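You operate a simulated robot arm through the tools that you are given. There is no shell and no other tool. Be economical: measure what you need, move in short steps, check, and stop when the job is done.

The job below is to be done with a simulated robot arm. You get a single attempt, and the scene is never put back.

Task
Top up tank TWO to the FULL band from its drum.
Fine: push its yellow pipe down, open its drum tap, hold its fill button, shut the tap after; spill nothing.

It is judged by the outcome, as a careful person would: the job done as asked, and still so three seconds after it is handed in. It fails if anything else is knocked over, pushed out of place, dropped, spilled or broken.

Robot
A 6-joint arm with a fingered hand on a trunk, on a base that drives. Base frame: it is fixed to the floor where the robot stands at the start and does not move with it; the origin is under the middle of the robot, x ahead of it, y to its left, z up. Units: mm, degrees, N and s.
With the tool pointing down near the work surface it reaches from about 300 to 620 mm from the robot's upright axis, wherever it stands. Its first joint turns from -166.0 to 166.0 degrees. Places, roughly: cream tank [900, 0, 1200]; flush valve knob [700, -1000, 1000]; green tank [900, -400, 1200]; left prime button [800, -100, 1000]; left tank valve knob [700, 200, 1000]; left vent knob [700, 0, 1000]; pump switch [700, -800, 1300]; ratio knob [700, -700, 1300]; relief valve knob [700, -1000, 1100]; right drum tap knob [400, -400, 700]; right prime button [700, -500, 1000]; right tank valve knob [700, -300, 1000]; right vent knob [700, -400, 1000]; right yellow pipe [500, -500, 800]; test button [700, -700, 1100]. Payload 3.2 kg.
Tool frame: the origin (TCP) lies between the finger pads and is the grasp point; the fingertips stand 22 mm ahead of it; z points along the fingers, y is the line along which they close. Largest opening 112 mm; the body of the gripper starts 60 mm behind the TCP. The gripper is a hand of 3 fingers: y runs from the thumb to the fingers, the wrist lies at [0, 0, -218] in the tool frame, and closing takes about 1.5 s.
Orientation is told as [roll, pitch, yaw] about the base's x, y, z axes, in that order, counted from this pose: with the fingers straight down and closing along the base's y, the tool's x points along the base's -x, its y along +y and its z along -z.

Tools
- The arm moves only by the tool play_rows. Its argument "deltas" is a list of rows, each a list of 2 entries, a list of its own where there are three numbers: the shift along the tool's x, y, z in mm, then the turn, a rotation vector about the tool's x, y, z in degrees. In form: [[[dx, dy, dz], [ax, ay, az]], ...]. A call has 1 to 8 rows; each row is the pose to reach, as a shift and turn from the pose commanded when the call began, along the tool's axes at that moment. "fingers" is the opening, from 0 (shut) to 1 (fully open), set as the call begins (left out, the last holds). A row lasts 0.2 s, in which the tool goes at most 50 mm and 8.6 degrees; a call with a longer step from one row to the next is refused whole, and so is a gripper value outside its range. A pose out of reach is approached as far as the arm can. The call stops where the force on the tool passes 40 N (or 10 N more than at its start, if that is more) or the arm is blocked; 0.2 s more then pass. The fingers move at their own pace (about 108 mm/s each) and stop on an object; they squeeze with about 24 N. The grip force told is the motor's: it shows also when the fingers shut on nothing. Time passes only in rows, and 0.2 s behind the last, so rows that repeat a pose let the fingers close. The reply holds the time, the measured pose of the TCP, the force on the tool along the base axes, the opening and the grip force, in the units named above and with some noise, with the torque about the TCP (base axes, N m) and any sound that the robot's microphone picked up, and new pictures: "views" is both (left out), scene, wrist or none.
- Cameras (640 x 400 px; columns grow to the right, rows downward): "scene" is now at [-1.4, 106.8, 1469.4]; the picture's right is [-0.71, -0.71, 0.00], its down [-0.49, 0.49, -0.73] and it looks along [0.51, -0.51, -0.69] (base axes); focal length 261 px, centre (320, 200). "wrist" rides on the gripper at [66, 3, -80] in the tool frame; the picture's right is [-0.05, 1.00, 0.00], its down [-0.77, -0.04, -0.64] and it looks along [-0.64, -0.03, 0.77] (tool axes); focal length 275 px, centre (320, 200). There is no depth. A picture from a camera that has moved, and an enlarged one, comes with that camera's place and axes in the base frame and with its lens.
- raise_lower(by): slides the trunk up (or, below 0, down) by that many mm; the arm and the scene camera ride with it, the base frame stays. It gives what a move gives, with no picture.
- roll_base(legs): drives the robot by 1 to 6 legs, each [ahead, turn to the left] in mm and degrees, along the robot's own axes; the way and the turn of a leg run together, so that a leg with both is an arc; at most 1500 mm and 180 degrees a leg. The arm and the cameras ride along, it lands a little off, and it stops where it bumps. It gives what a move gives, and a new picture of the scene camera.
- move_fingers(finger1, finger2, thumb_bend): sets how far each is bent, from 0 (flat) to 1 (curled in); at 0.3 the hand is open as for a grip, at 0.7 the pads meet at the TCP. One left out holds its place. A second passes; each finger stops where it meets its share of the squeeze, and holds until it gets a number again. A gripper value or a shape takes the hand back. It gives what a move gives, with no picture; readings hold the bend of each and the force on the fingers (four entries, about 0 where the hand has none), thumb and palm.
- grasp_type(shape): the hand has 3 fingers and takes this shape, open, in about a second: jaw (thumb against the fingers, like two jaws); tri (thumb and two fingers); tip (a fingertip pinch); poke (one finger out to press); point (the index stretched); flat (the hand flat); cup (the hand cupped); fist (a fist). The gripper value then closes the fingers along that shape, each until it touches; the sizes above hold for jaw. It gives what a move gives, with no picture.
- aim_head(pan, tilt): turns the head with the scene camera to pan (to the left, within 155 degrees either way) and tilt (down, from -29 to 69), counted from straight ahead of the robot. It gives what a move gives, and a new picture of the scene camera.
- enlarge(camera, box): a new picture of the part [left, top, right, bottom] of that camera's present view, enlarged. The clock stands still meanwhile.
- hand_in(): hands the job in; it is judged then, once.

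Work in short steps. Places have to be worked out from the pictures, the camera data and where the tool is seen: move nearer, look again, correct. Check each grasp and each placing, and mend what went wrong. You have 120 turns and 260 pictures in all, those below and enlarged ones among them. Open the gripper and draw the arm clear of the work before you hand the job in, unless the task says otherwise; then end with one line.

The tools are called after "Request:" as a command line: name --argument value ..., lists and objects as JSON in quotes. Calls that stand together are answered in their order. play_rows: Moves the arm, as the interface text tells. Its arguments: {"type":"object","properties":{"deltas":{"type":"array"},"fingers":{"type":"number"},"views":{"type":"string","enum":["both","scene","wrist","none"]}},"required":["deltas"]} The other tools are called the same way: raise_lower (by) slides the trunk up or down; grasp_type (shape) gives the hand a shape; move_fingers (finger1, finger2, thumb_bend) moves the fingers one by one; roll_base (legs) drives the base; aim_head (pan, tilt) turns the head that bears the scene camera; enlarge (camera, box) takes an enlarged picture of a part of a camera's view; hand_in () hands the job in.

At the start:

```text
time_s: 0.0
eef_pos: [226.4, -257.0, 999.8]
tcp_rot: [0.0, 0.0, -0.3]
ft_force: [-0.6, -1.1, -0.2]
ft_torque: [-0.05, 0.04, 0.02]
gripper_width: 112.2
grip_force: 0.0
shape: jaw
bend: [0.3, 0.3, 0.3]
finger forces: [0.0, 0.0, 0.0, 0.1, 0.0, 0.0]
trunk travel left (down, up): [-500.0, 90.0]
robot x, y, heading: [0.3, -3.7, -0.0]
head pan, tilt: [-45.0, 43.5]
```

scene: 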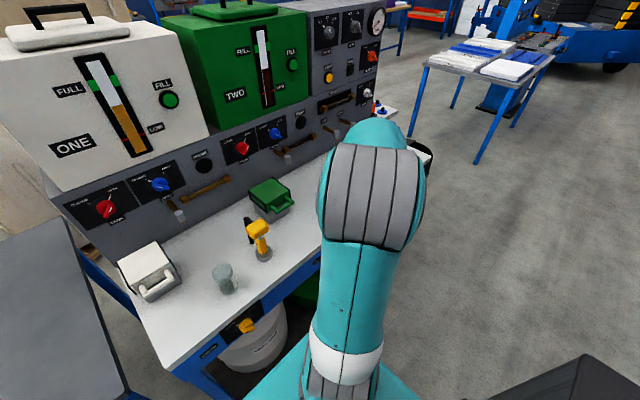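
wrist: 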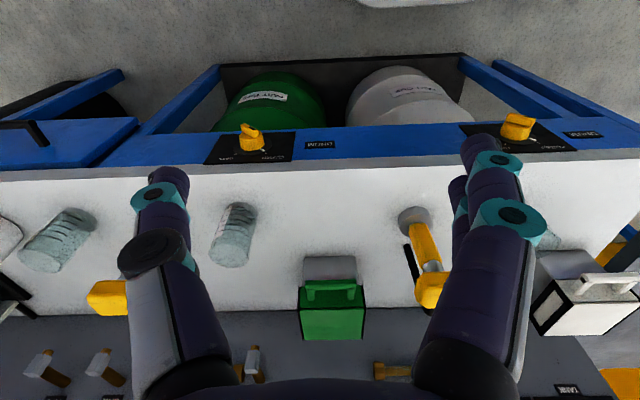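

I start by looking at the green tank, marked TWO, and the controls near it.

Request:
enlarge --camera "scene" --box '[160, 0, 400, 150]'

Request:
enlarge --camera "wrist" --box '[0, 50, 640, 400]'

Request:
aim_head --pan -20 --tilt 30

```text
2.67 times, centred on (280, 75) of scene
camera zoom: at [-1.4, 106.8, 1469.4], right [-0.71, -0.71, 0.0], down [-0.49, 0.49, -0.73], along [0.51, -0.51, -0.69], focal length 697 px, centre (427, 533)
```

zoom: 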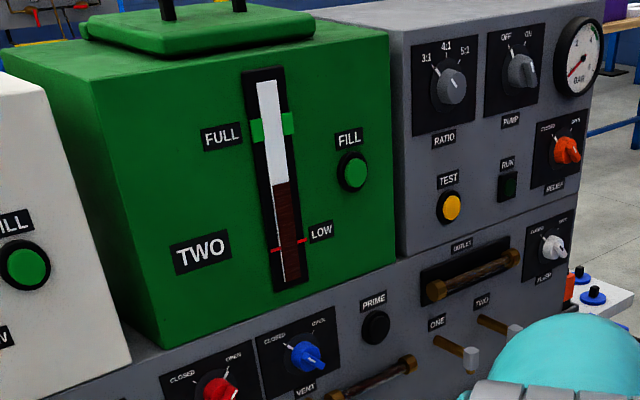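

```text
1.00 times, centred on (320, 225) of wrist (not enlarged: the box is as wide or as high as the picture)
camera zoom: at [159.7, -254.7, 1080.1], right [0.05, 1.0, 0.0], down [0.77, -0.04, 0.64], along [0.64, -0.03, -0.77], focal length 275 px, centre (320, 175)
```

zoom: 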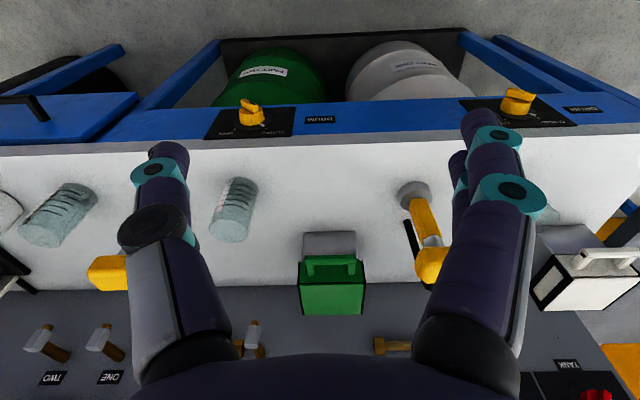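

```text
time_s: 0.9
eef_pos: [226.0, -257.3, 999.9]
tcp_rot: [-0.1, 0.0, -0.3]
ft_force: [-1.0, -0.3, -0.2]
ft_torque: [0.03, 0.05, -0.01]
gripper_width: 112.0
grip_force: 0.0
shape: jaw
bend: [0.3, 0.3, 0.3]
finger forces: [0.1, 0.0, 0.1, 0.0, 0.0, 0.0]
trunk travel left (down, up): [-500.0, 90.0]
robot x, y, heading: [-0.8, -1.8, 0.1]
head pan, tilt: [-20.0, 30.0]
camera scene: at [25.2, 134.1, 1489.9], right [-0.34, -0.94, 0.0], down [-0.47, 0.17, -0.87], along [0.81, -0.3, -0.5], focal length 261 px, centre (320, 200)
```

scene: 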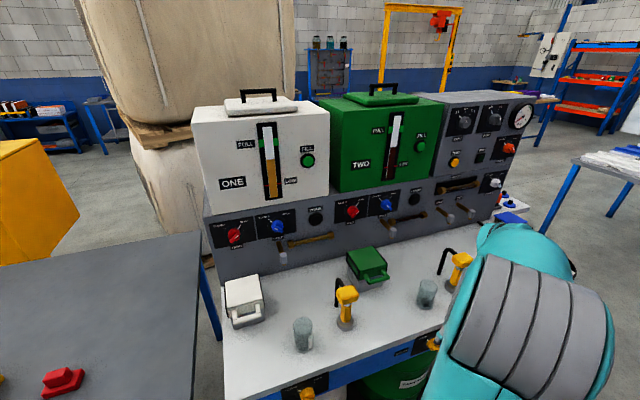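

Next I read the labels and the valve states.

Request:
enlarge --camera "scene" --box '[310, 80, 530, 220]'

Request:
enlarge --camera "scene" --box '[240, 200, 520, 400]'

Request:
enlarge --camera "wrist" --box '[180, 50, 380, 175]'

Request:
enlarge --camera "wrist" --box '[340, 50, 620, 200]'

```text
2.86 times, centred on (420, 150) of scene
camera zoom: at [25.2, 134.1, 1489.9], right [-0.34, -0.94, 0.0], down [-0.47, 0.17, -0.87], along [0.81, -0.3, -0.5], focal length 746 px, centre (34, 343)
```

zoom: 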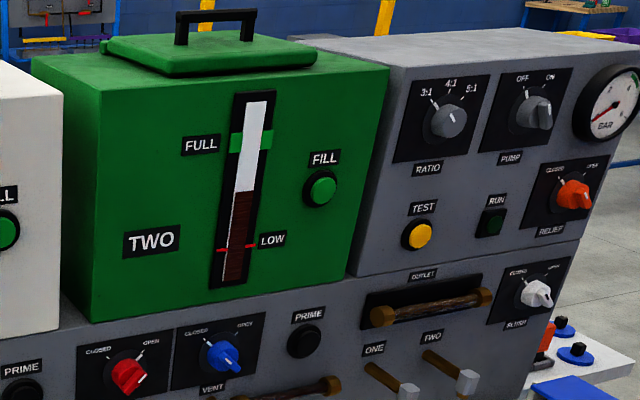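

```text
2.00 times, centred on (380, 300) of scene
camera zoom: at [25.2, 134.1, 1489.9], right [-0.34, -0.94, 0.0], down [-0.47, 0.17, -0.87], along [0.81, -0.3, -0.5], focal length 523 px, centre (200, 0)
```

zoom: 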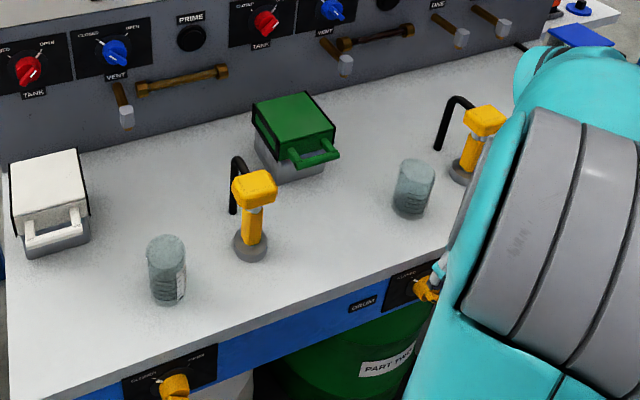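

```text
3.20 times, centred on (280, 112) of wrist
camera zoom: at [159.7, -254.7, 1080.1], right [0.05, 1.0, 0.0], down [0.77, -0.04, 0.64], along [0.64, -0.03, -0.77], focal length 881 px, centre (448, 480)
```

zoom: 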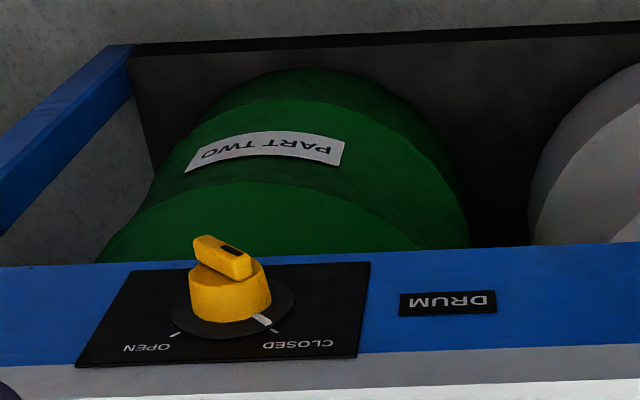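

```text
2.29 times, centred on (480, 125) of wrist
camera zoom: at [159.7, -254.7, 1080.1], right [0.05, 1.0, 0.0], down [0.77, -0.04, 0.64], along [0.64, -0.03, -0.77], focal length 629 px, centre (-46, 371)
```

zoom: 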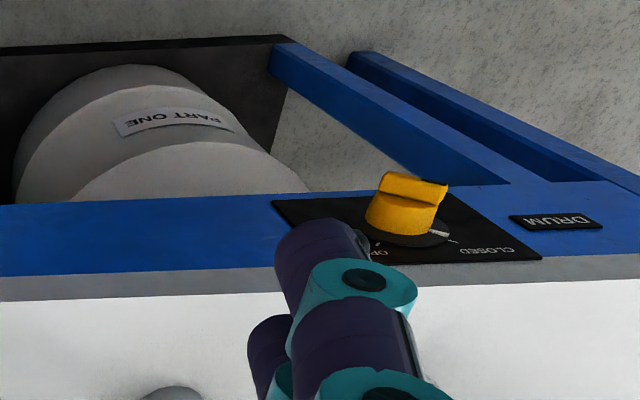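

Both drum taps are closed, and tank TWO's tank valve and vent look closed too. I estimate the right pipe head at about (502,-578,855), the right tap at (348,-365,700) and the FILL button at (780,-540,1178). Before I shift the base, I'll look to the right.

Request:
aim_head --pan -95 --tilt 45

```text
time_s: 2.4
eef_pos: [226.1, -257.6, 1000.1]
tcp_rot: [0.0, 0.0, -0.3]
ft_force: [-0.1, 0.1, -0.8]
ft_torque: [0.0, -0.01, 0.05]
gripper_width: 112.0
grip_force: 0.0
shape: jaw
bend: [0.3, 0.3, 0.3]
finger forces: [0.1, 0.0, 0.1, 0.0, 0.0, 0.0]
trunk travel left (down, up): [-500.0, 90.0]
robot x, y, heading: [3.5, -3.4, 0.0]
head pan, tilt: [-95.0, 45.0]
camera scene: at [-66.8, 84.1, 1467.3], right [-1.0, 0.09, 0.0], down [0.06, 0.7, -0.71], along [-0.06, -0.7, -0.71], focal length 261 px, centre (320, 200)
```

scene: 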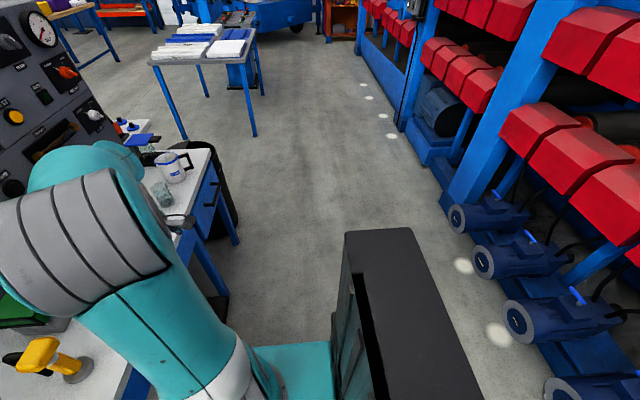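

There's plenty of room to the right and behind. I'll back off, turn, shift about 430 mm to the right and turn back.

Request:
roll_base --legs '[[-180, 0], [0, -90], [430, 0], [0, 90]]'

Request:
aim_head --pan 0 --tilt 35

```text
time_s: 13.8
eef_pos: [63.7, -682.8, 1001.0]
tcp_rot: [0.0, -0.1, 1.6]
ft_force: [0.3, 0.1, 0.2]
ft_torque: [0.0, 0.0, 0.02]
gripper_width: 112.0
grip_force: 0.0
shape: jaw
bend: [0.3, 0.3, 0.3]
finger forces: [0.0, 0.0, 0.1, 0.0, 0.0, 0.0]
trunk travel left (down, up): [-500.0, 90.0]
robot x, y, heading: [-173.0, -438.7, 1.8]
head pan, tilt: [-95.0, 45.0]
camera scene: at [-241.1, -352.6, 1467.3], right [-1.0, 0.05, 0.0], down [0.04, 0.71, -0.71], along [-0.04, -0.71, -0.71], focal length 261 px, centre (320, 200)
```

scene: 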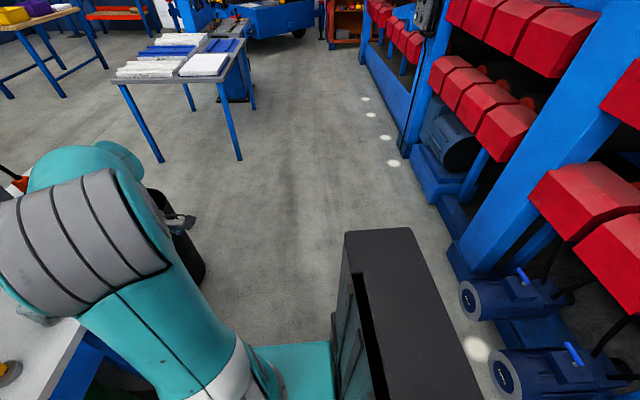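

```text
time_s: 15.5
eef_pos: [63.8, -684.4, 1000.9]
tcp_rot: [0.1, 0.0, 1.7]
ft_force: [0.3, 0.0, -0.1]
ft_torque: [-0.02, 0.03, 0.0]
gripper_width: 112.2
grip_force: 0.1
shape: jaw
bend: [0.3, 0.3, 0.3]
finger forces: [0.0, 0.1, 0.1, 0.0, 0.1, 0.1]
trunk travel left (down, up): [-500.0, 90.0]
robot x, y, heading: [-171.7, -439.6, 1.9]
head pan, tilt: [0.0, 35.0]
camera scene: at [-148.7, -268.6, 1482.1], right [0.03, -1.0, 0.0], down [-0.57, -0.02, -0.82], along [0.82, 0.03, -0.57], focal length 261 px, centre (320, 200)
```

scene: 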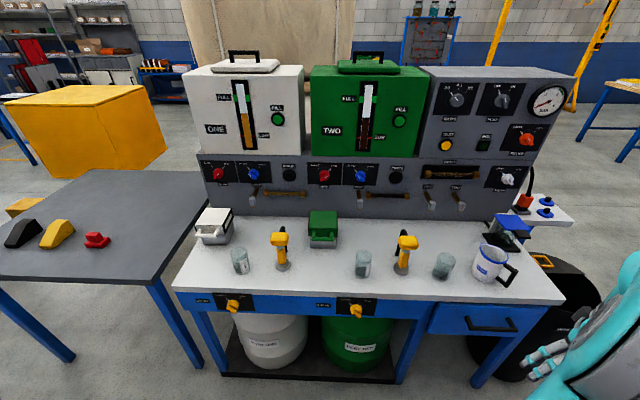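

This is a good overall view. I'll zoom in on the right-hand station.

Request:
enlarge --camera "scene" --box '[300, 60, 440, 200]'

Request:
enlarge --camera "scene" --box '[300, 200, 460, 330]'

```text
2.86 times, centred on (370, 130) of scene
camera zoom: at [-148.7, -268.6, 1482.1], right [0.03, -1.0, 0.0], down [-0.57, -0.02, -0.82], along [0.82, 0.03, -0.57], focal length 746 px, centre (177, 400)
```

zoom: 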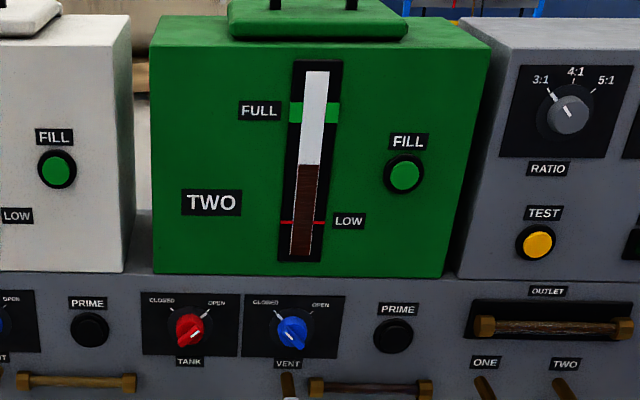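

```text
3.08 times, centred on (380, 265) of scene
camera zoom: at [-148.7, -268.6, 1482.1], right [0.03, -1.0, 0.0], down [-0.57, -0.02, -0.82], along [0.82, 0.03, -0.57], focal length 804 px, centre (135, 0)
```

zoom: 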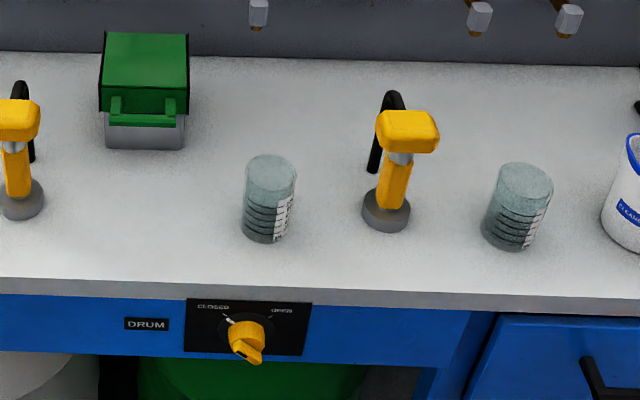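

I zoom in on the tank and vent knobs.

Request:
enlarge --camera "scene" --box '[300, 155, 380, 205]'

Request:
enlarge --camera "scene" --box '[200, 155, 280, 205]'

```text
8.00 times, centred on (340, 180) of scene
camera zoom: at [-148.7, -268.6, 1482.1], right [0.03, -1.0, 0.0], down [-0.57, -0.02, -0.82], along [0.82, 0.03, -0.57], focal length 2090 px, centre (160, 360)
```

zoom: 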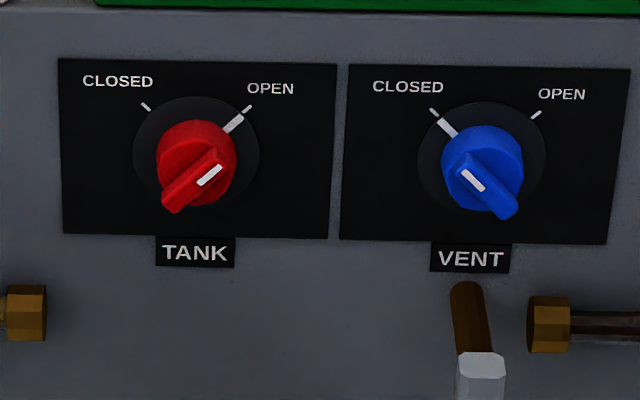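

```text
8.00 times, centred on (240, 180) of scene
camera zoom: at [-148.7, -268.6, 1482.1], right [0.03, -1.0, 0.0], down [-0.57, -0.02, -0.82], along [0.82, 0.03, -0.57], focal length 2090 px, centre (960, 360)
```

zoom: 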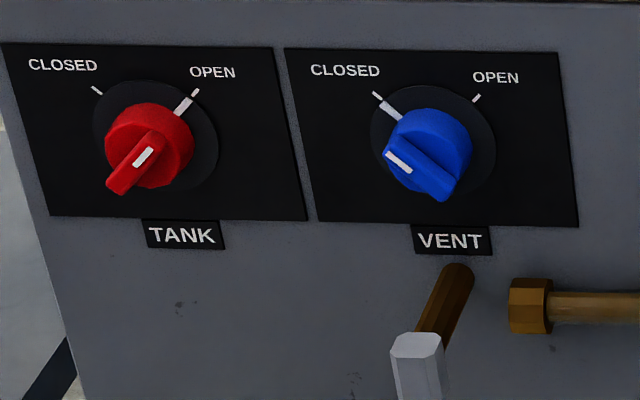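

Tank valve TWO is open and its vent closed, which is normal running, so I leave those alone. I'll drive ahead to bring the pipe within reach and start moving the arm over it.

Request:
roll_base --legs '[[130, -1.9]]'

```text
time_s: 16.8
eef_pos: [183.3, -688.9, 1000.1]
tcp_rot: [0.0, 0.1, -0.2]
ft_force: [-0.3, 0.6, -0.9]
ft_torque: [0.0, 0.02, 0.02]
gripper_width: 112.1
grip_force: 0.0
shape: jaw
bend: [0.3, 0.3, 0.3]
finger forces: [0.0, 0.1, 0.0, 0.0, 0.0, 0.0]
trunk travel left (down, up): [-500.0, 90.0]
robot x, y, heading: [-44.9, -437.1, 0.1]
head pan, tilt: [0.0, 35.0]
camera scene: at [-13.8, -267.1, 1482.1], right [0.0, -1.0, 0.0], down [-0.57, 0.0, -0.82], along [0.82, 0.0, -0.57], focal length 261 px, centre (320, 200)
```

scene: 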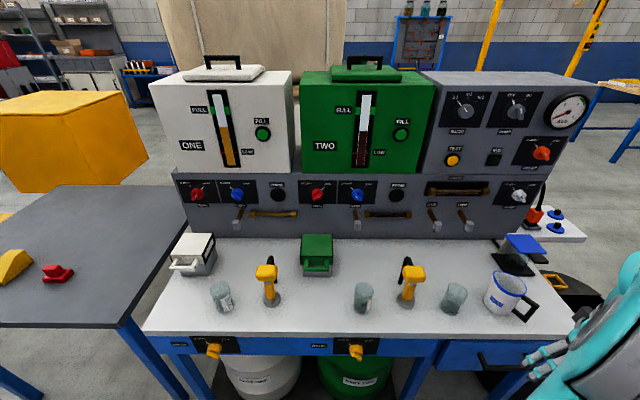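

The two views put the pipe head at about (518,-549,850). I'll move the tool above it, still at z≈1000.

Request:
play_rows --deltas '[[[-40, 17, 0], [0, 0, 0]], [[-80, 35, 0], [0, 0, 0]], [[-120, 52, 0], [0, 0, 0]], [[-160, 70, 0], [0, 0, 0]], [[-200, 88, 0], [0, 0, 0]], [[-240, 105, 0], [0, 0, 0]], [[-280, 122, 0], [0, 0, 0]], [[-315, 140, 0], [0, 0, 0]]]' --fingers 0.6

```text
time_s: 18.6
eef_pos: [502.4, -550.4, 999.0]
tcp_rot: [-0.1, 0.1, -0.2]
ft_force: [0.1, 1.1, -0.1]
ft_torque: [0.0, 0.03, 0.0]
gripper_width: 67.7
grip_force: 0.1
shape: jaw
bend: [0.71, 0.71, 0.71]
finger forces: [0.1, 0.0, 0.0, 0.0, 0.0, 0.0]
trunk travel left (down, up): [-500.0, 90.0]
robot x, y, heading: [-44.8, -435.8, -0.2]
head pan, tilt: [0.0, 35.0]
camera scene: at [-14.0, -266.8, 1482.1], right [0.0, -1.0, 0.0], down [-0.57, 0.0, -0.82], along [0.82, 0.0, -0.57], focal length 261 px, centre (320, 200)
camera wrist: at [435.5, -547.3, 1079.9], right [0.05, 1.0, 0.0], down [0.77, -0.04, 0.64], along [0.63, -0.03, -0.77], focal length 275 px, centre (320, 200)
```

scene: 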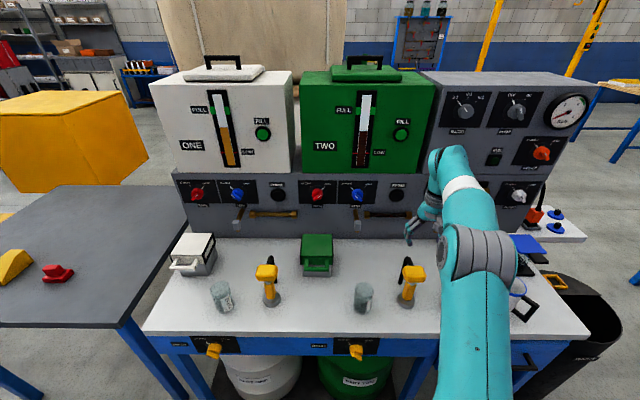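
wrist: 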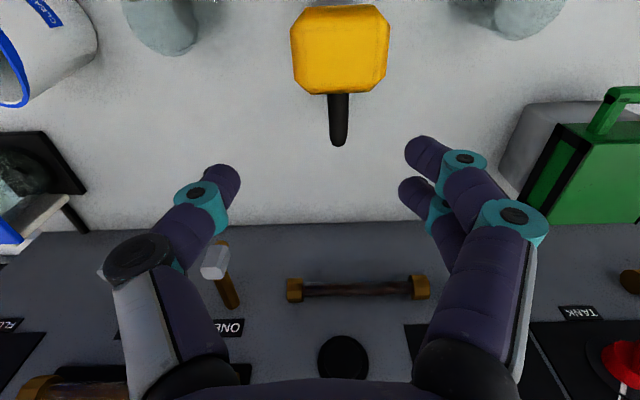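

The wrist view puts the head near (480,-535), with its top at about z 865. I'll close the fingers and descend to about 30 mm above it.

Request:
play_rows --deltas '[[[8, 7, 0], [0, 0, 0]], [[17, 15, 0], [0, 0, 0]], [[17, 15, 25], [0, 0, 0]], [[17, 15, 50], [0, 0, 0]], [[17, 15, 75], [0, 0, 0]], [[17, 15, 75], [0, 0, 0]]]' --fingers 0

Request:
enlarge --camera "scene" --box '[360, 200, 460, 310]'

```text
time_s: 20.0
eef_pos: [482.8, -534.6, 925.5]
tcp_rot: [-0.1, -0.1, -0.2]
ft_force: [1.4, 0.2, -0.4]
ft_torque: [-0.01, 0.0, -0.03]
gripper_width: 0.0
grip_force: 23.8
shape: jaw
bend: [0.67, 0.67, 0.74]
finger forces: [0.0, 0.0, 0.0, 0.1, 0.0, 0.0]
trunk travel left (down, up): [-500.0, 90.0]
robot x, y, heading: [-41.6, -433.0, 0.1]
head pan, tilt: [0.0, 35.0]
camera scene: at [-14.5, -267.0, 1482.1], right [0.0, -1.0, 0.0], down [-0.57, 0.0, -0.82], along [0.82, 0.0, -0.57], focal length 261 px, centre (320, 200)
camera wrist: at [416.2, -533.1, 1005.5], right [0.05, 1.0, 0.0], down [0.77, -0.04, 0.64], along [0.64, -0.03, -0.77], focal length 275 px, centre (320, 200)
```

scene: 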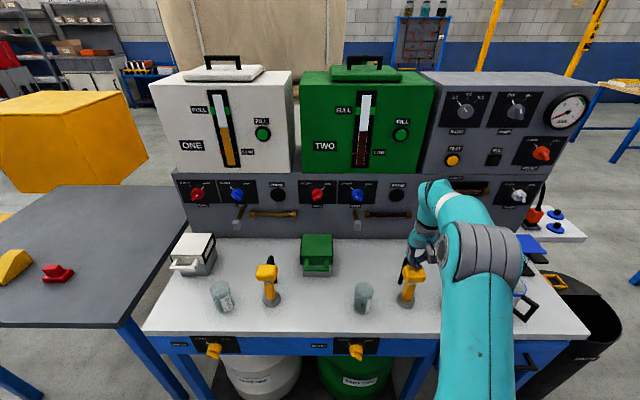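
wrist: 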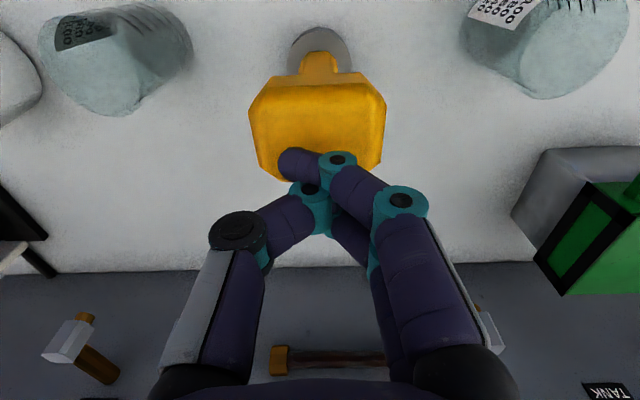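

```text
3.64 times, centred on (410, 255) of scene
camera zoom: at [-14.5, -267.0, 1482.1], right [0.0, -1.0, 0.0], down [-0.57, 0.0, -0.82], along [0.82, 0.0, -0.57], focal length 950 px, centre (-7, 0)
```

zoom: 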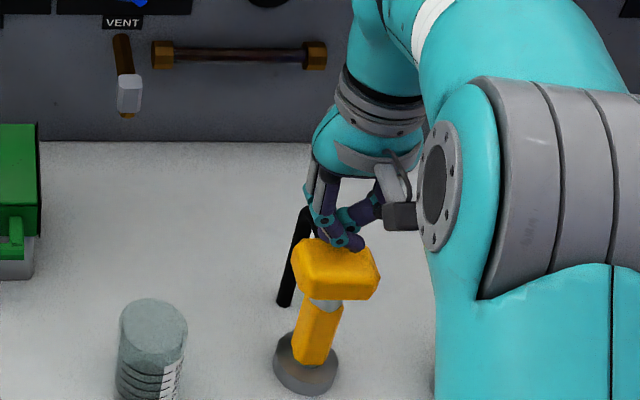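

The head centre is near (471,-538). I'll align with it and lower until contact.

Request:
play_rows --deltas '[[[12, -3, 0], [0, 0, 0]], [[12, -3, 10], [0, 0, 0]], [[12, -3, 20], [0, 0, 0]], [[12, -3, 30], [0, 0, 0]], [[12, -3, 40], [0, 0, 0]], [[12, -3, 50], [0, 0, 0]]]'

```text
time_s: 21.4
eef_pos: [469.7, -538.1, 875.4]
tcp_rot: [0.0, 0.0, -0.1]
ft_force: [-0.1, 1.2, 0.9]
ft_torque: [0.01, 0.02, 0.02]
gripper_width: 0.0
grip_force: 24.3
shape: jaw
bend: [0.68, 0.68, 0.75]
finger forces: [0.1, 0.1, 0.1, 0.0, 0.0, 0.0]
trunk travel left (down, up): [-500.0, 90.0]
robot x, y, heading: [-43.4, -435.1, -0.1]
head pan, tilt: [0.0, 35.0]
camera scene: at [-14.9, -266.9, 1482.0], right [0.0, -1.0, 0.0], down [-0.57, 0.0, -0.82], along [0.82, 0.0, -0.57], focal length 261 px, centre (320, 200)
camera wrist: at [404.2, -535.3, 955.3], right [0.05, 1.0, 0.0], down [0.77, -0.04, 0.64], along [0.64, -0.03, -0.77], focal length 275 px, centre (320, 200)
```

scene: 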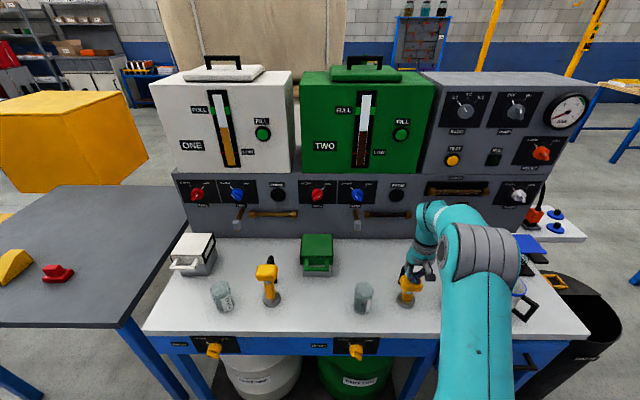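
wrist: 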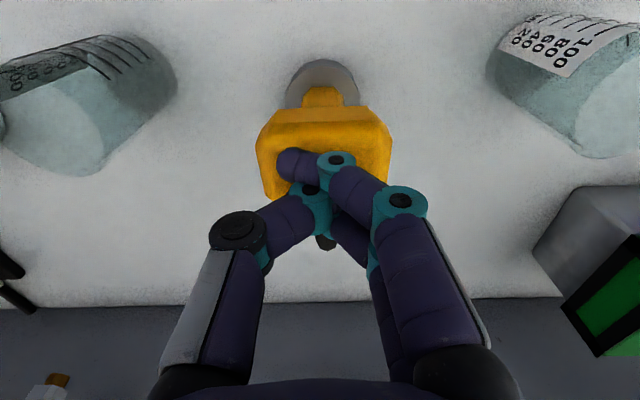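

I check whether the pipe has already begun to move.

Request:
enlarge --camera "scene" --box '[360, 200, 460, 310]'

```text
3.64 times, centred on (410, 255) of scene
camera zoom: at [-14.9, -266.9, 1482.0], right [0.0, -1.0, 0.0], down [-0.57, 0.0, -0.82], along [0.82, 0.0, -0.57], focal length 950 px, centre (-7, 0)
```

zoom: 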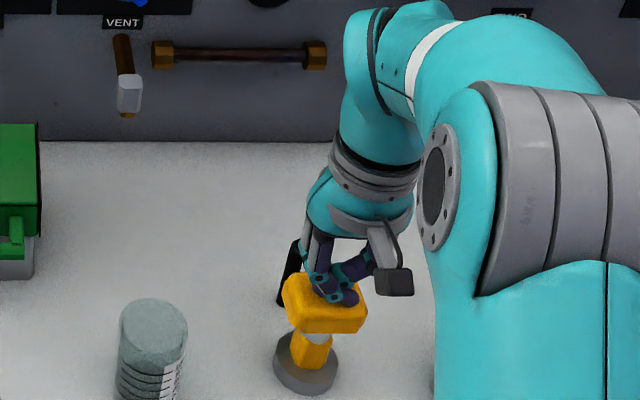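

The pipe is sliding down under light force, so I keep pushing.

Request:
play_rows --deltas '[[[0, 0, 10], [0, 0, 0]], [[0, 0, 20], [0, 0, 0]], [[0, 0, 28], [0, 0, 0]], [[0, 0, 36], [0, 0, 0]], [[0, 0, 42], [0, 0, 0]], [[0, 0, 48], [0, 0, 0]]]'

Request:
enlarge --camera "scene" --box '[360, 200, 460, 310]'

```text
time_s: 22.8
eef_pos: [469.9, -537.0, 830.2]
tcp_rot: [-0.1, -0.4, -0.2]
ft_force: [0.6, -1.1, 30.4]
ft_torque: [-0.02, 0.03, -0.04]
gripper_width: 0.0
grip_force: 24.1
shape: jaw
bend: [0.7, 0.7, 0.77]
finger forces: [9.1, 8.4, 0.0, 0.1, 34.5, 0.0]
trunk travel left (down, up): [-500.0, 90.0]
robot x, y, heading: [-41.0, -434.4, -0.1]
head pan, tilt: [0.0, 35.0]
camera scene: at [-17.4, -266.6, 1482.8], right [0.0, -1.0, 0.0], down [-0.57, 0.0, -0.82], along [0.82, 0.0, -0.57], focal length 261 px, centre (320, 200)
camera wrist: at [402.7, -534.8, 910.1], right [0.05, 1.0, 0.0], down [0.77, -0.04, 0.64], along [0.64, -0.03, -0.77], focal length 275 px, centre (320, 200)
```

scene: 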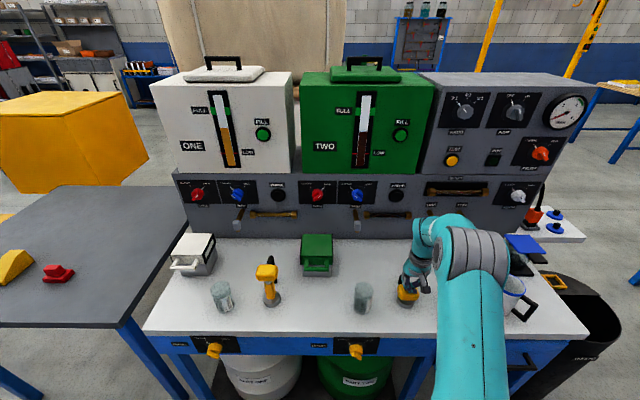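
wrist: 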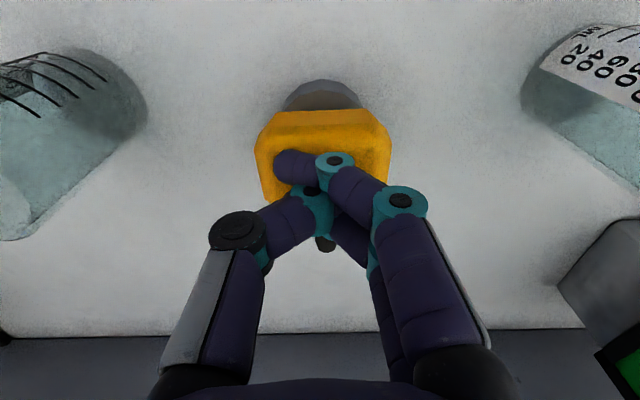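

```text
3.64 times, centred on (410, 255) of scene
camera zoom: at [-17.4, -266.6, 1482.8], right [0.0, -1.0, 0.0], down [-0.57, 0.0, -0.82], along [0.82, 0.0, -0.57], focal length 950 px, centre (-7, 0)
```

zoom: 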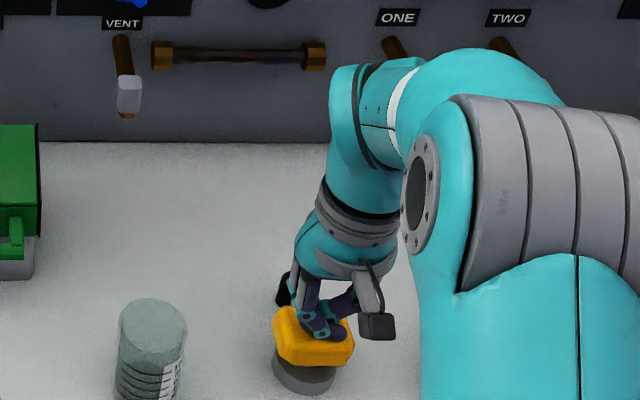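

The head now sits at the collar with 30 N of resistance, so it has bottomed out. I raise the arm and check that it stays down.

Request:
play_rows --deltas '[[[0, 0, -30], [0, 0, 0]], [[0, 0, -75], [0, 0, 0]], [[0, 0, -120], [0, 0, 0]], [[0, 0, -165], [0, 0, 0]], [[0, 0, -165], [0, 0, 0]]]' --views "none"

Request:
enlarge --camera "scene" --box '[360, 200, 460, 310]'

```text
time_s: 24.0
eef_pos: [469.1, -536.8, 994.5]
tcp_rot: [0.0, 0.0, -0.2]
ft_force: [0.4, -0.4, -0.8]
ft_torque: [-0.01, -0.02, 0.03]
gripper_width: 0.0
grip_force: 24.0
shape: jaw
bend: [0.67, 0.67, 0.75]
finger forces: [0.0, 0.0, 0.1, 0.0, 0.0, 0.0]
trunk travel left (down, up): [-500.0, 90.0]
robot x, y, heading: [-42.6, -432.9, 0.1]
head pan, tilt: [0.0, 35.0]
```

```text
3.64 times, centred on (410, 255) of scene
camera zoom: at [-14.6, -267.0, 1482.1], right [0.0, -1.0, 0.0], down [-0.57, 0.0, -0.82], along [0.82, 0.0, -0.57], focal length 950 px, centre (-7, 0)
```

zoom: 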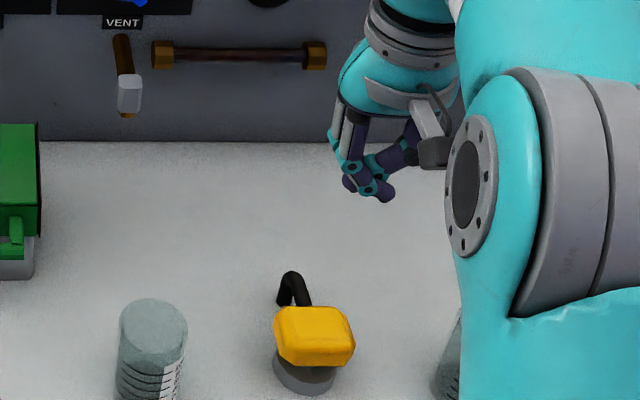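

The pipe stays down. Now the tap: I back the base up to make room and then turn the tool to point forward.

Request:
roll_base --legs '[[-230, 0]]'

Request:
play_rows --deltas '[[[0, 20, 0], [0, -8.4, 0]], [[0, 40, 0], [0, -16.8, 0]], [[0, 60, 0], [0, -25.2, 0]], [[0, 80, 0], [0, -33.6, 0]], [[0, 100, 0], [0, -42, 0]], [[0, 120, 0], [0, -50.4, 0]], [[0, 140, 0], [0, -58.8, 0]], [[0, 160, 0], [0, -67.2, 0]]]' --fingers 1 --views "none"

```text
time_s: 25.7
eef_pos: [237.3, -537.4, 994.6]
tcp_rot: [0.0, -0.1, -0.3]
ft_force: [-0.1, 0.7, 0.3]
ft_torque: [-0.04, 0.0, -0.01]
gripper_width: 0.2
grip_force: 24.2
shape: jaw
bend: [0.67, 0.67, 0.75]
finger forces: [0.0, 0.1, 0.0, 0.0, 0.0, 0.1]
trunk travel left (down, up): [-500.0, 90.0]
robot x, y, heading: [-274.4, -430.9, 0.0]
head pan, tilt: [0.0, 35.0]
camera scene: at [-246.0, -267.2, 1482.1], right [0.0, -1.0, 0.0], down [-0.57, 0.0, -0.82], along [0.82, 0.0, -0.57], focal length 261 px, centre (320, 200)
```

scene: 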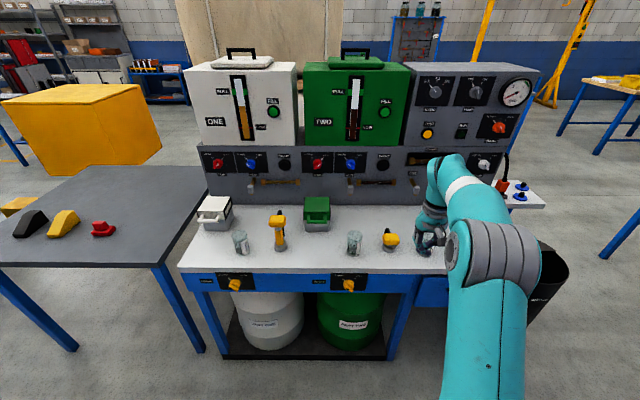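

```text
time_s: 27.5
eef_pos: [237.7, -377.8, 993.7]
tcp_rot: [0.0, -67.2, -0.3]
ft_force: [0.1, -0.5, 0.6]
ft_torque: [0.01, 0.02, 0.0]
gripper_width: 112.2
grip_force: 0.0
shape: jaw
bend: [0.3, 0.3, 0.3]
finger forces: [0.0, 0.1, 0.0, 0.0, 0.0, 0.1]
trunk travel left (down, up): [-500.0, 90.0]
robot x, y, heading: [-271.8, -431.1, 0.1]
head pan, tilt: [0.0, 35.0]
```

I finish pointing the tool forward and then lower the trunk to the tap's height, still well short of it.

Request:
play_rows --deltas '[[[0, 0, 0], [0, -8, 0]], [[0, 0, 0], [0, -16, 0]], [[0, 5, 0], [0, -22.8, 0]], [[0, 10, 0], [0, -22.8, 0]]]' --views "none"

Request:
raise_lower --by -290

Request:
enlarge --camera "wrist" --box '[0, 0, 640, 400]'

Request:
aim_head --pan 0 --tilt 30

```text
time_s: 28.5
eef_pos: [239.0, -367.2, 993.8]
tcp_rot: [171.1, -90.0, -171.5]
ft_force: [0.1, -0.5, 0.0]
ft_torque: [-0.03, 0.01, -0.02]
gripper_width: 111.9
grip_force: 0.0
shape: jaw
bend: [0.3, 0.3, 0.3]
finger forces: [0.0, 0.1, 0.1, 0.1, 0.0, 0.0]
trunk travel left (down, up): [-500.0, 90.0]
robot x, y, heading: [-273.5, -436.3, -0.2]
head pan, tilt: [0.0, 35.0]
```

```text
time_s: 31.4
eef_pos: [238.8, -367.5, 703.9]
tcp_rot: [-157.0, -90.0, 156.9]
ft_force: [0.0, -0.6, 0.3]
ft_torque: [-0.02, -0.03, 0.01]
gripper_width: 111.7
grip_force: 0.0
shape: jaw
bend: [0.3, 0.3, 0.3]
finger forces: [0.1, 0.0, 0.0, 0.0, 0.1, 0.0]
trunk travel left (down, up): [-210.0, 380.0]
robot x, y, heading: [-274.8, -435.0, 0.1]
head pan, tilt: [0.0, 35.0]
```

```text
1.00 times, centred on (320, 200) of wrist (not enlarged: the box is as wide or as high as the picture)
camera zoom: at [158.5, -364.6, 637.9], right [0.0, 1.0, 0.05], down [-0.64, -0.03, 0.77], along [0.77, -0.03, 0.64], focal length 275 px, centre (320, 200)
```

zoom: 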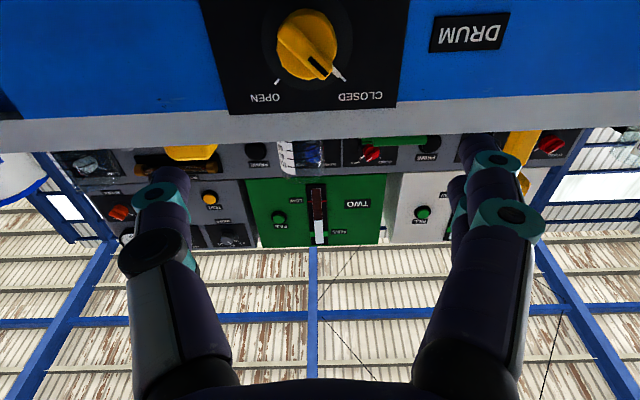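

```text
time_s: 32.1
eef_pos: [238.7, -367.7, 704.2]
tcp_rot: [-157.7, -90.0, 157.4]
ft_force: [0.9, -0.4, -0.6]
ft_torque: [-0.02, -0.01, 0.01]
gripper_width: 111.9
grip_force: 0.0
shape: jaw
bend: [0.3, 0.3, 0.3]
finger forces: [0.1, 0.0, 0.1, 0.1, 0.0, 0.1]
trunk travel left (down, up): [-210.0, 380.0]
robot x, y, heading: [-273.4, -434.5, 0.0]
head pan, tilt: [0.0, 30.0]
camera scene: at [-243.0, -267.1, 1199.9], right [0.0, -1.0, 0.0], down [-0.5, 0.0, -0.87], along [0.87, 0.0, -0.5], focal length 261 px, centre (320, 200)
```

scene: 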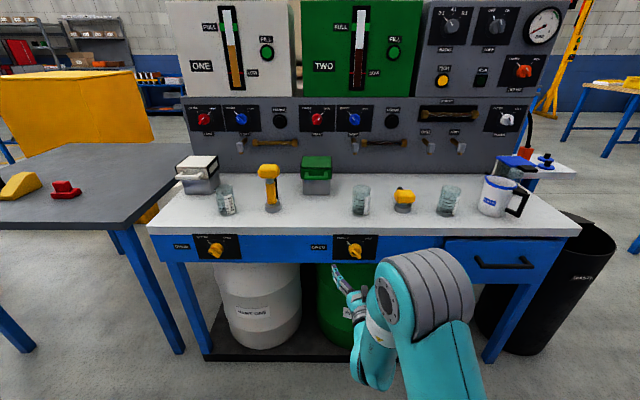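

By triangulation the tap knob is at about (365,-374,677), with its bar pointing at CLOSED. I'll line up with it, roll -45° so the fingers straddle the bar, and move closer.

Request:
play_rows --deltas '[[[5, -1, 5], [0, 0, -8]], [[10, -2, 10], [0, 0, -16]], [[15, -3, 15], [0, 0, -24]], [[20, -4, 20], [0, 0, -32]], [[25, -5, 25], [0, 0, -40]], [[27, -6, 30], [0, 0, -45]], [[27, -6, 30], [0, 0, -45]]]'

Request:
enlarge --camera "scene" --box '[300, 200, 420, 300]'

```text
time_s: 33.7
eef_pos: [269.1, -371.4, 677.5]
tcp_rot: [-90.0, -44.8, 89.7]
ft_force: [0.1, -0.3, -0.4]
ft_torque: [0.01, -0.03, -0.04]
gripper_width: 112.0
grip_force: 0.0
shape: jaw
bend: [0.3, 0.3, 0.3]
finger forces: [0.0, 0.0, 0.1, 0.0, 0.1, 0.0]
trunk travel left (down, up): [-210.0, 380.0]
robot x, y, heading: [-273.0, -436.8, 0.2]
head pan, tilt: [0.0, 30.0]
camera scene: at [-243.0, -267.1, 1199.9], right [0.0, -1.0, 0.0], down [-0.5, 0.0, -0.87], along [0.87, 0.0, -0.5], focal length 261 px, centre (320, 200)
camera wrist: at [188.0, -417.7, 628.0], right [0.0, 0.74, -0.67], down [-0.63, 0.52, 0.57], along [0.77, 0.43, 0.47], focal length 275 px, centre (320, 200)
```

scene: 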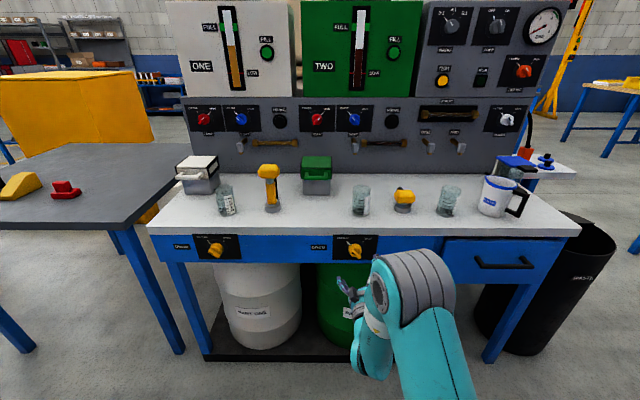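
wrist: 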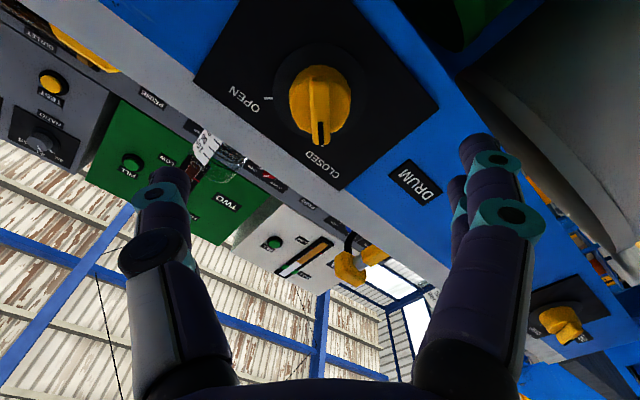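

```text
4.00 times, centred on (360, 250) of scene
camera zoom: at [-243.0, -267.1, 1199.9], right [0.0, -1.0, 0.0], down [-0.5, 0.0, -0.87], along [0.87, 0.0, -0.5], focal length 1045 px, centre (160, 0)
```

zoom: 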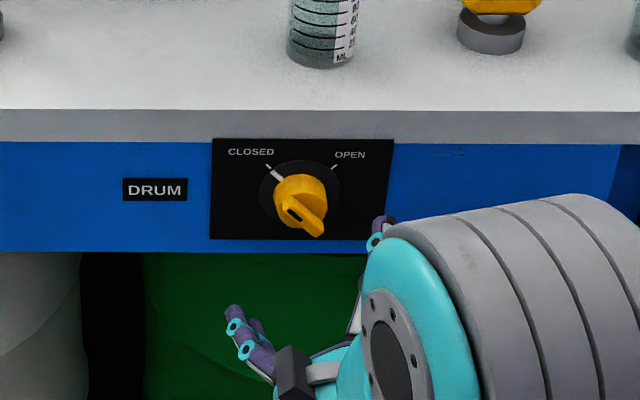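

The bar is now vertical in the wrist view and centred in the closing direction. I advance 50 mm with a small lateral correction.

Request:
play_rows --deltas '[[[3, 0, 20], [0, 0, 0]], [[6, 0, 40], [0, 0, 0]], [[6, 0, 55], [0, 0, 0]]]'

Request:
enlarge --camera "scene" --box '[300, 200, 420, 300]'

```text
time_s: 34.5
eef_pos: [324.4, -376.3, 673.8]
tcp_rot: [-90.0, -45.1, 89.8]
ft_force: [0.5, -0.1, 0.7]
ft_torque: [-0.02, -0.01, -0.02]
gripper_width: 112.0
grip_force: 0.1
shape: jaw
bend: [0.3, 0.3, 0.3]
finger forces: [0.0, 0.1, 0.0, 0.1, 0.1, 0.1]
trunk travel left (down, up): [-210.0, 380.0]
robot x, y, heading: [-278.0, -434.6, 0.2]
head pan, tilt: [0.0, 30.0]
camera scene: at [-243.0, -267.1, 1199.9], right [0.0, -1.0, 0.0], down [-0.5, 0.0, -0.87], along [0.87, 0.0, -0.5], focal length 261 px, centre (320, 200)
camera wrist: at [242.6, -422.1, 624.6], right [0.0, 0.74, -0.67], down [-0.63, 0.52, 0.57], along [0.77, 0.42, 0.47], focal length 275 px, centre (320, 200)
```

scene: 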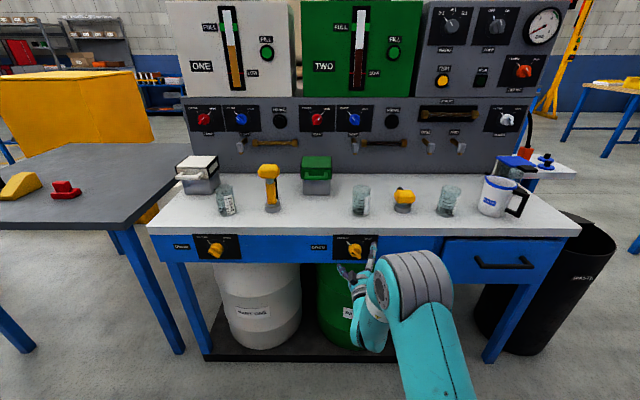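
wrist: 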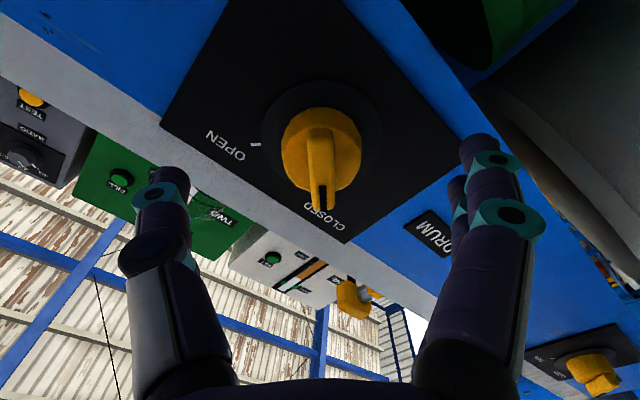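

```text
4.00 times, centred on (360, 250) of scene
camera zoom: at [-243.0, -267.1, 1199.9], right [0.0, -1.0, 0.0], down [-0.5, 0.0, -0.87], along [0.87, 0.0, -0.5], focal length 1045 px, centre (160, 0)
```

zoom: 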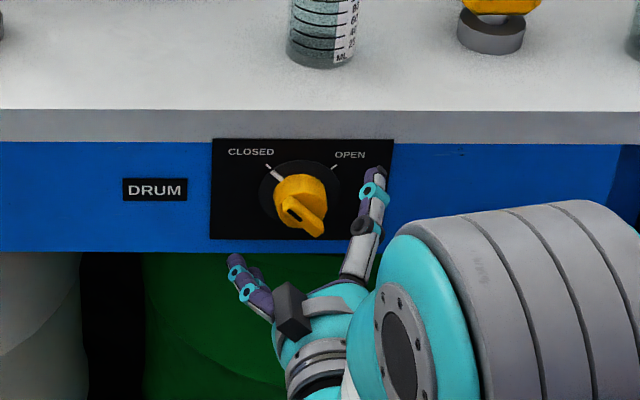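

The plate is at about x=376, so the bar probably spans x≈340–358. I put the TCP at 336 with tips at 358 and close on the bar.

Request:
play_rows --deltas '[[[-2, 0, 12], [0, 0, 0]], [[-2, 0, 12], [0, 0, 0]], [[-2, 0, 12], [0, 0, 0]], [[-2, 0, 12], [0, 0, 0]], [[-2, 0, 12], [0, 0, 0]], [[-2, 0, 12], [0, 0, 0]], [[-2, 0, 12], [0, 0, 0]]]' --fingers 0

Request:
enlarge --camera "wrist" --box '[200, 50, 440, 250]'

Request:
enlarge --camera "scene" --box '[320, 220, 400, 280]'

```text
time_s: 36.1
eef_pos: [334.2, -374.5, 673.7]
tcp_rot: [-89.9, -45.1, 89.8]
ft_force: [-19.5, 0.9, -8.3]
ft_torque: [-0.02, 0.19, 0.06]
gripper_width: 24.6
grip_force: 23.7
shape: jaw
bend: [0.74, 0.74, 0.7]
finger forces: [14.0, 14.2, 0.1, 0.0, 30.3, 0.1]
trunk travel left (down, up): [-210.0, 380.0]
robot x, y, heading: [-271.6, -432.3, 0.3]
head pan, tilt: [0.0, 30.0]
camera scene: at [-244.1, -267.0, 1199.8], right [0.0, -1.0, 0.0], down [-0.5, 0.0, -0.87], along [0.87, 0.0, -0.5], focal length 261 px, centre (320, 200)
camera wrist: at [253.6, -421.4, 625.1], right [0.0, 0.74, -0.67], down [-0.63, 0.52, 0.57], along [0.77, 0.42, 0.47], focal length 275 px, centre (320, 200)
```

scene: 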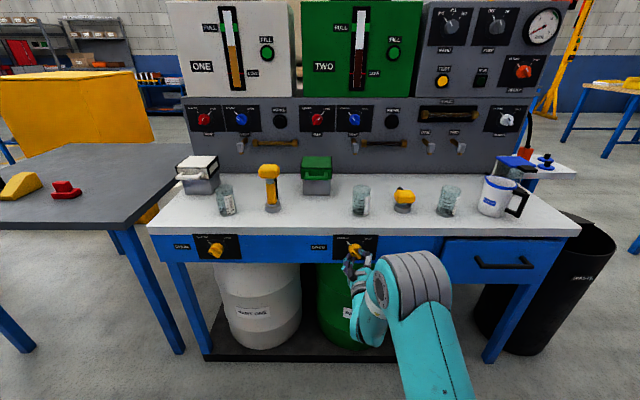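
wrist: 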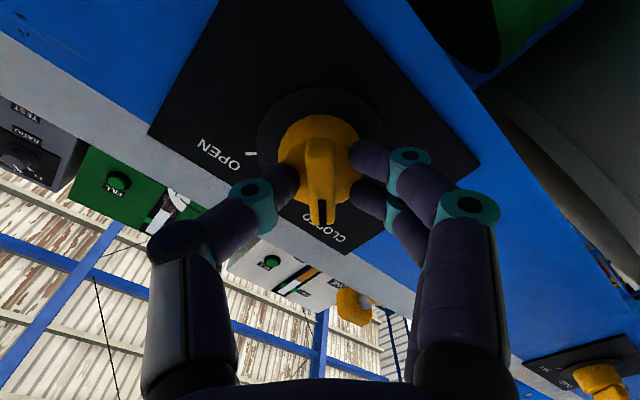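

```text
2.00 times, centred on (320, 150) of wrist
camera zoom: at [253.6, -421.4, 625.1], right [0.0, 0.74, -0.67], down [-0.63, 0.52, 0.57], along [0.77, 0.42, 0.47], focal length 551 px, centre (320, 300)
```

zoom: 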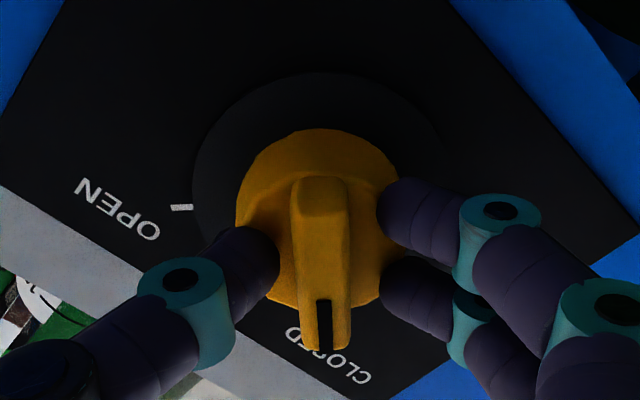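

```text
6.67 times, centred on (360, 250) of scene
camera zoom: at [-244.1, -267.0, 1199.8], right [0.0, -1.0, 0.0], down [-0.5, 0.0, -0.87], along [0.87, 0.0, -0.5], focal length 1742 px, centre (53, -133)
```

zoom: 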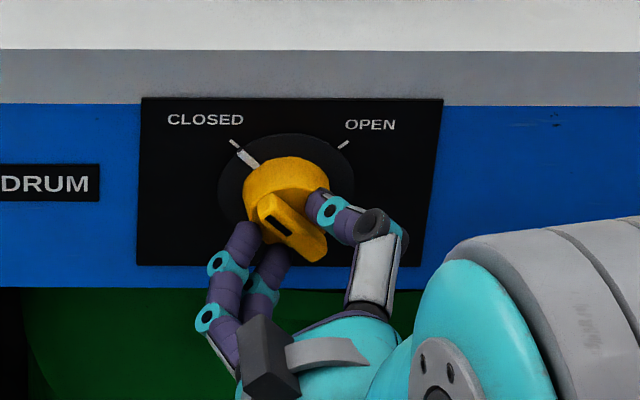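

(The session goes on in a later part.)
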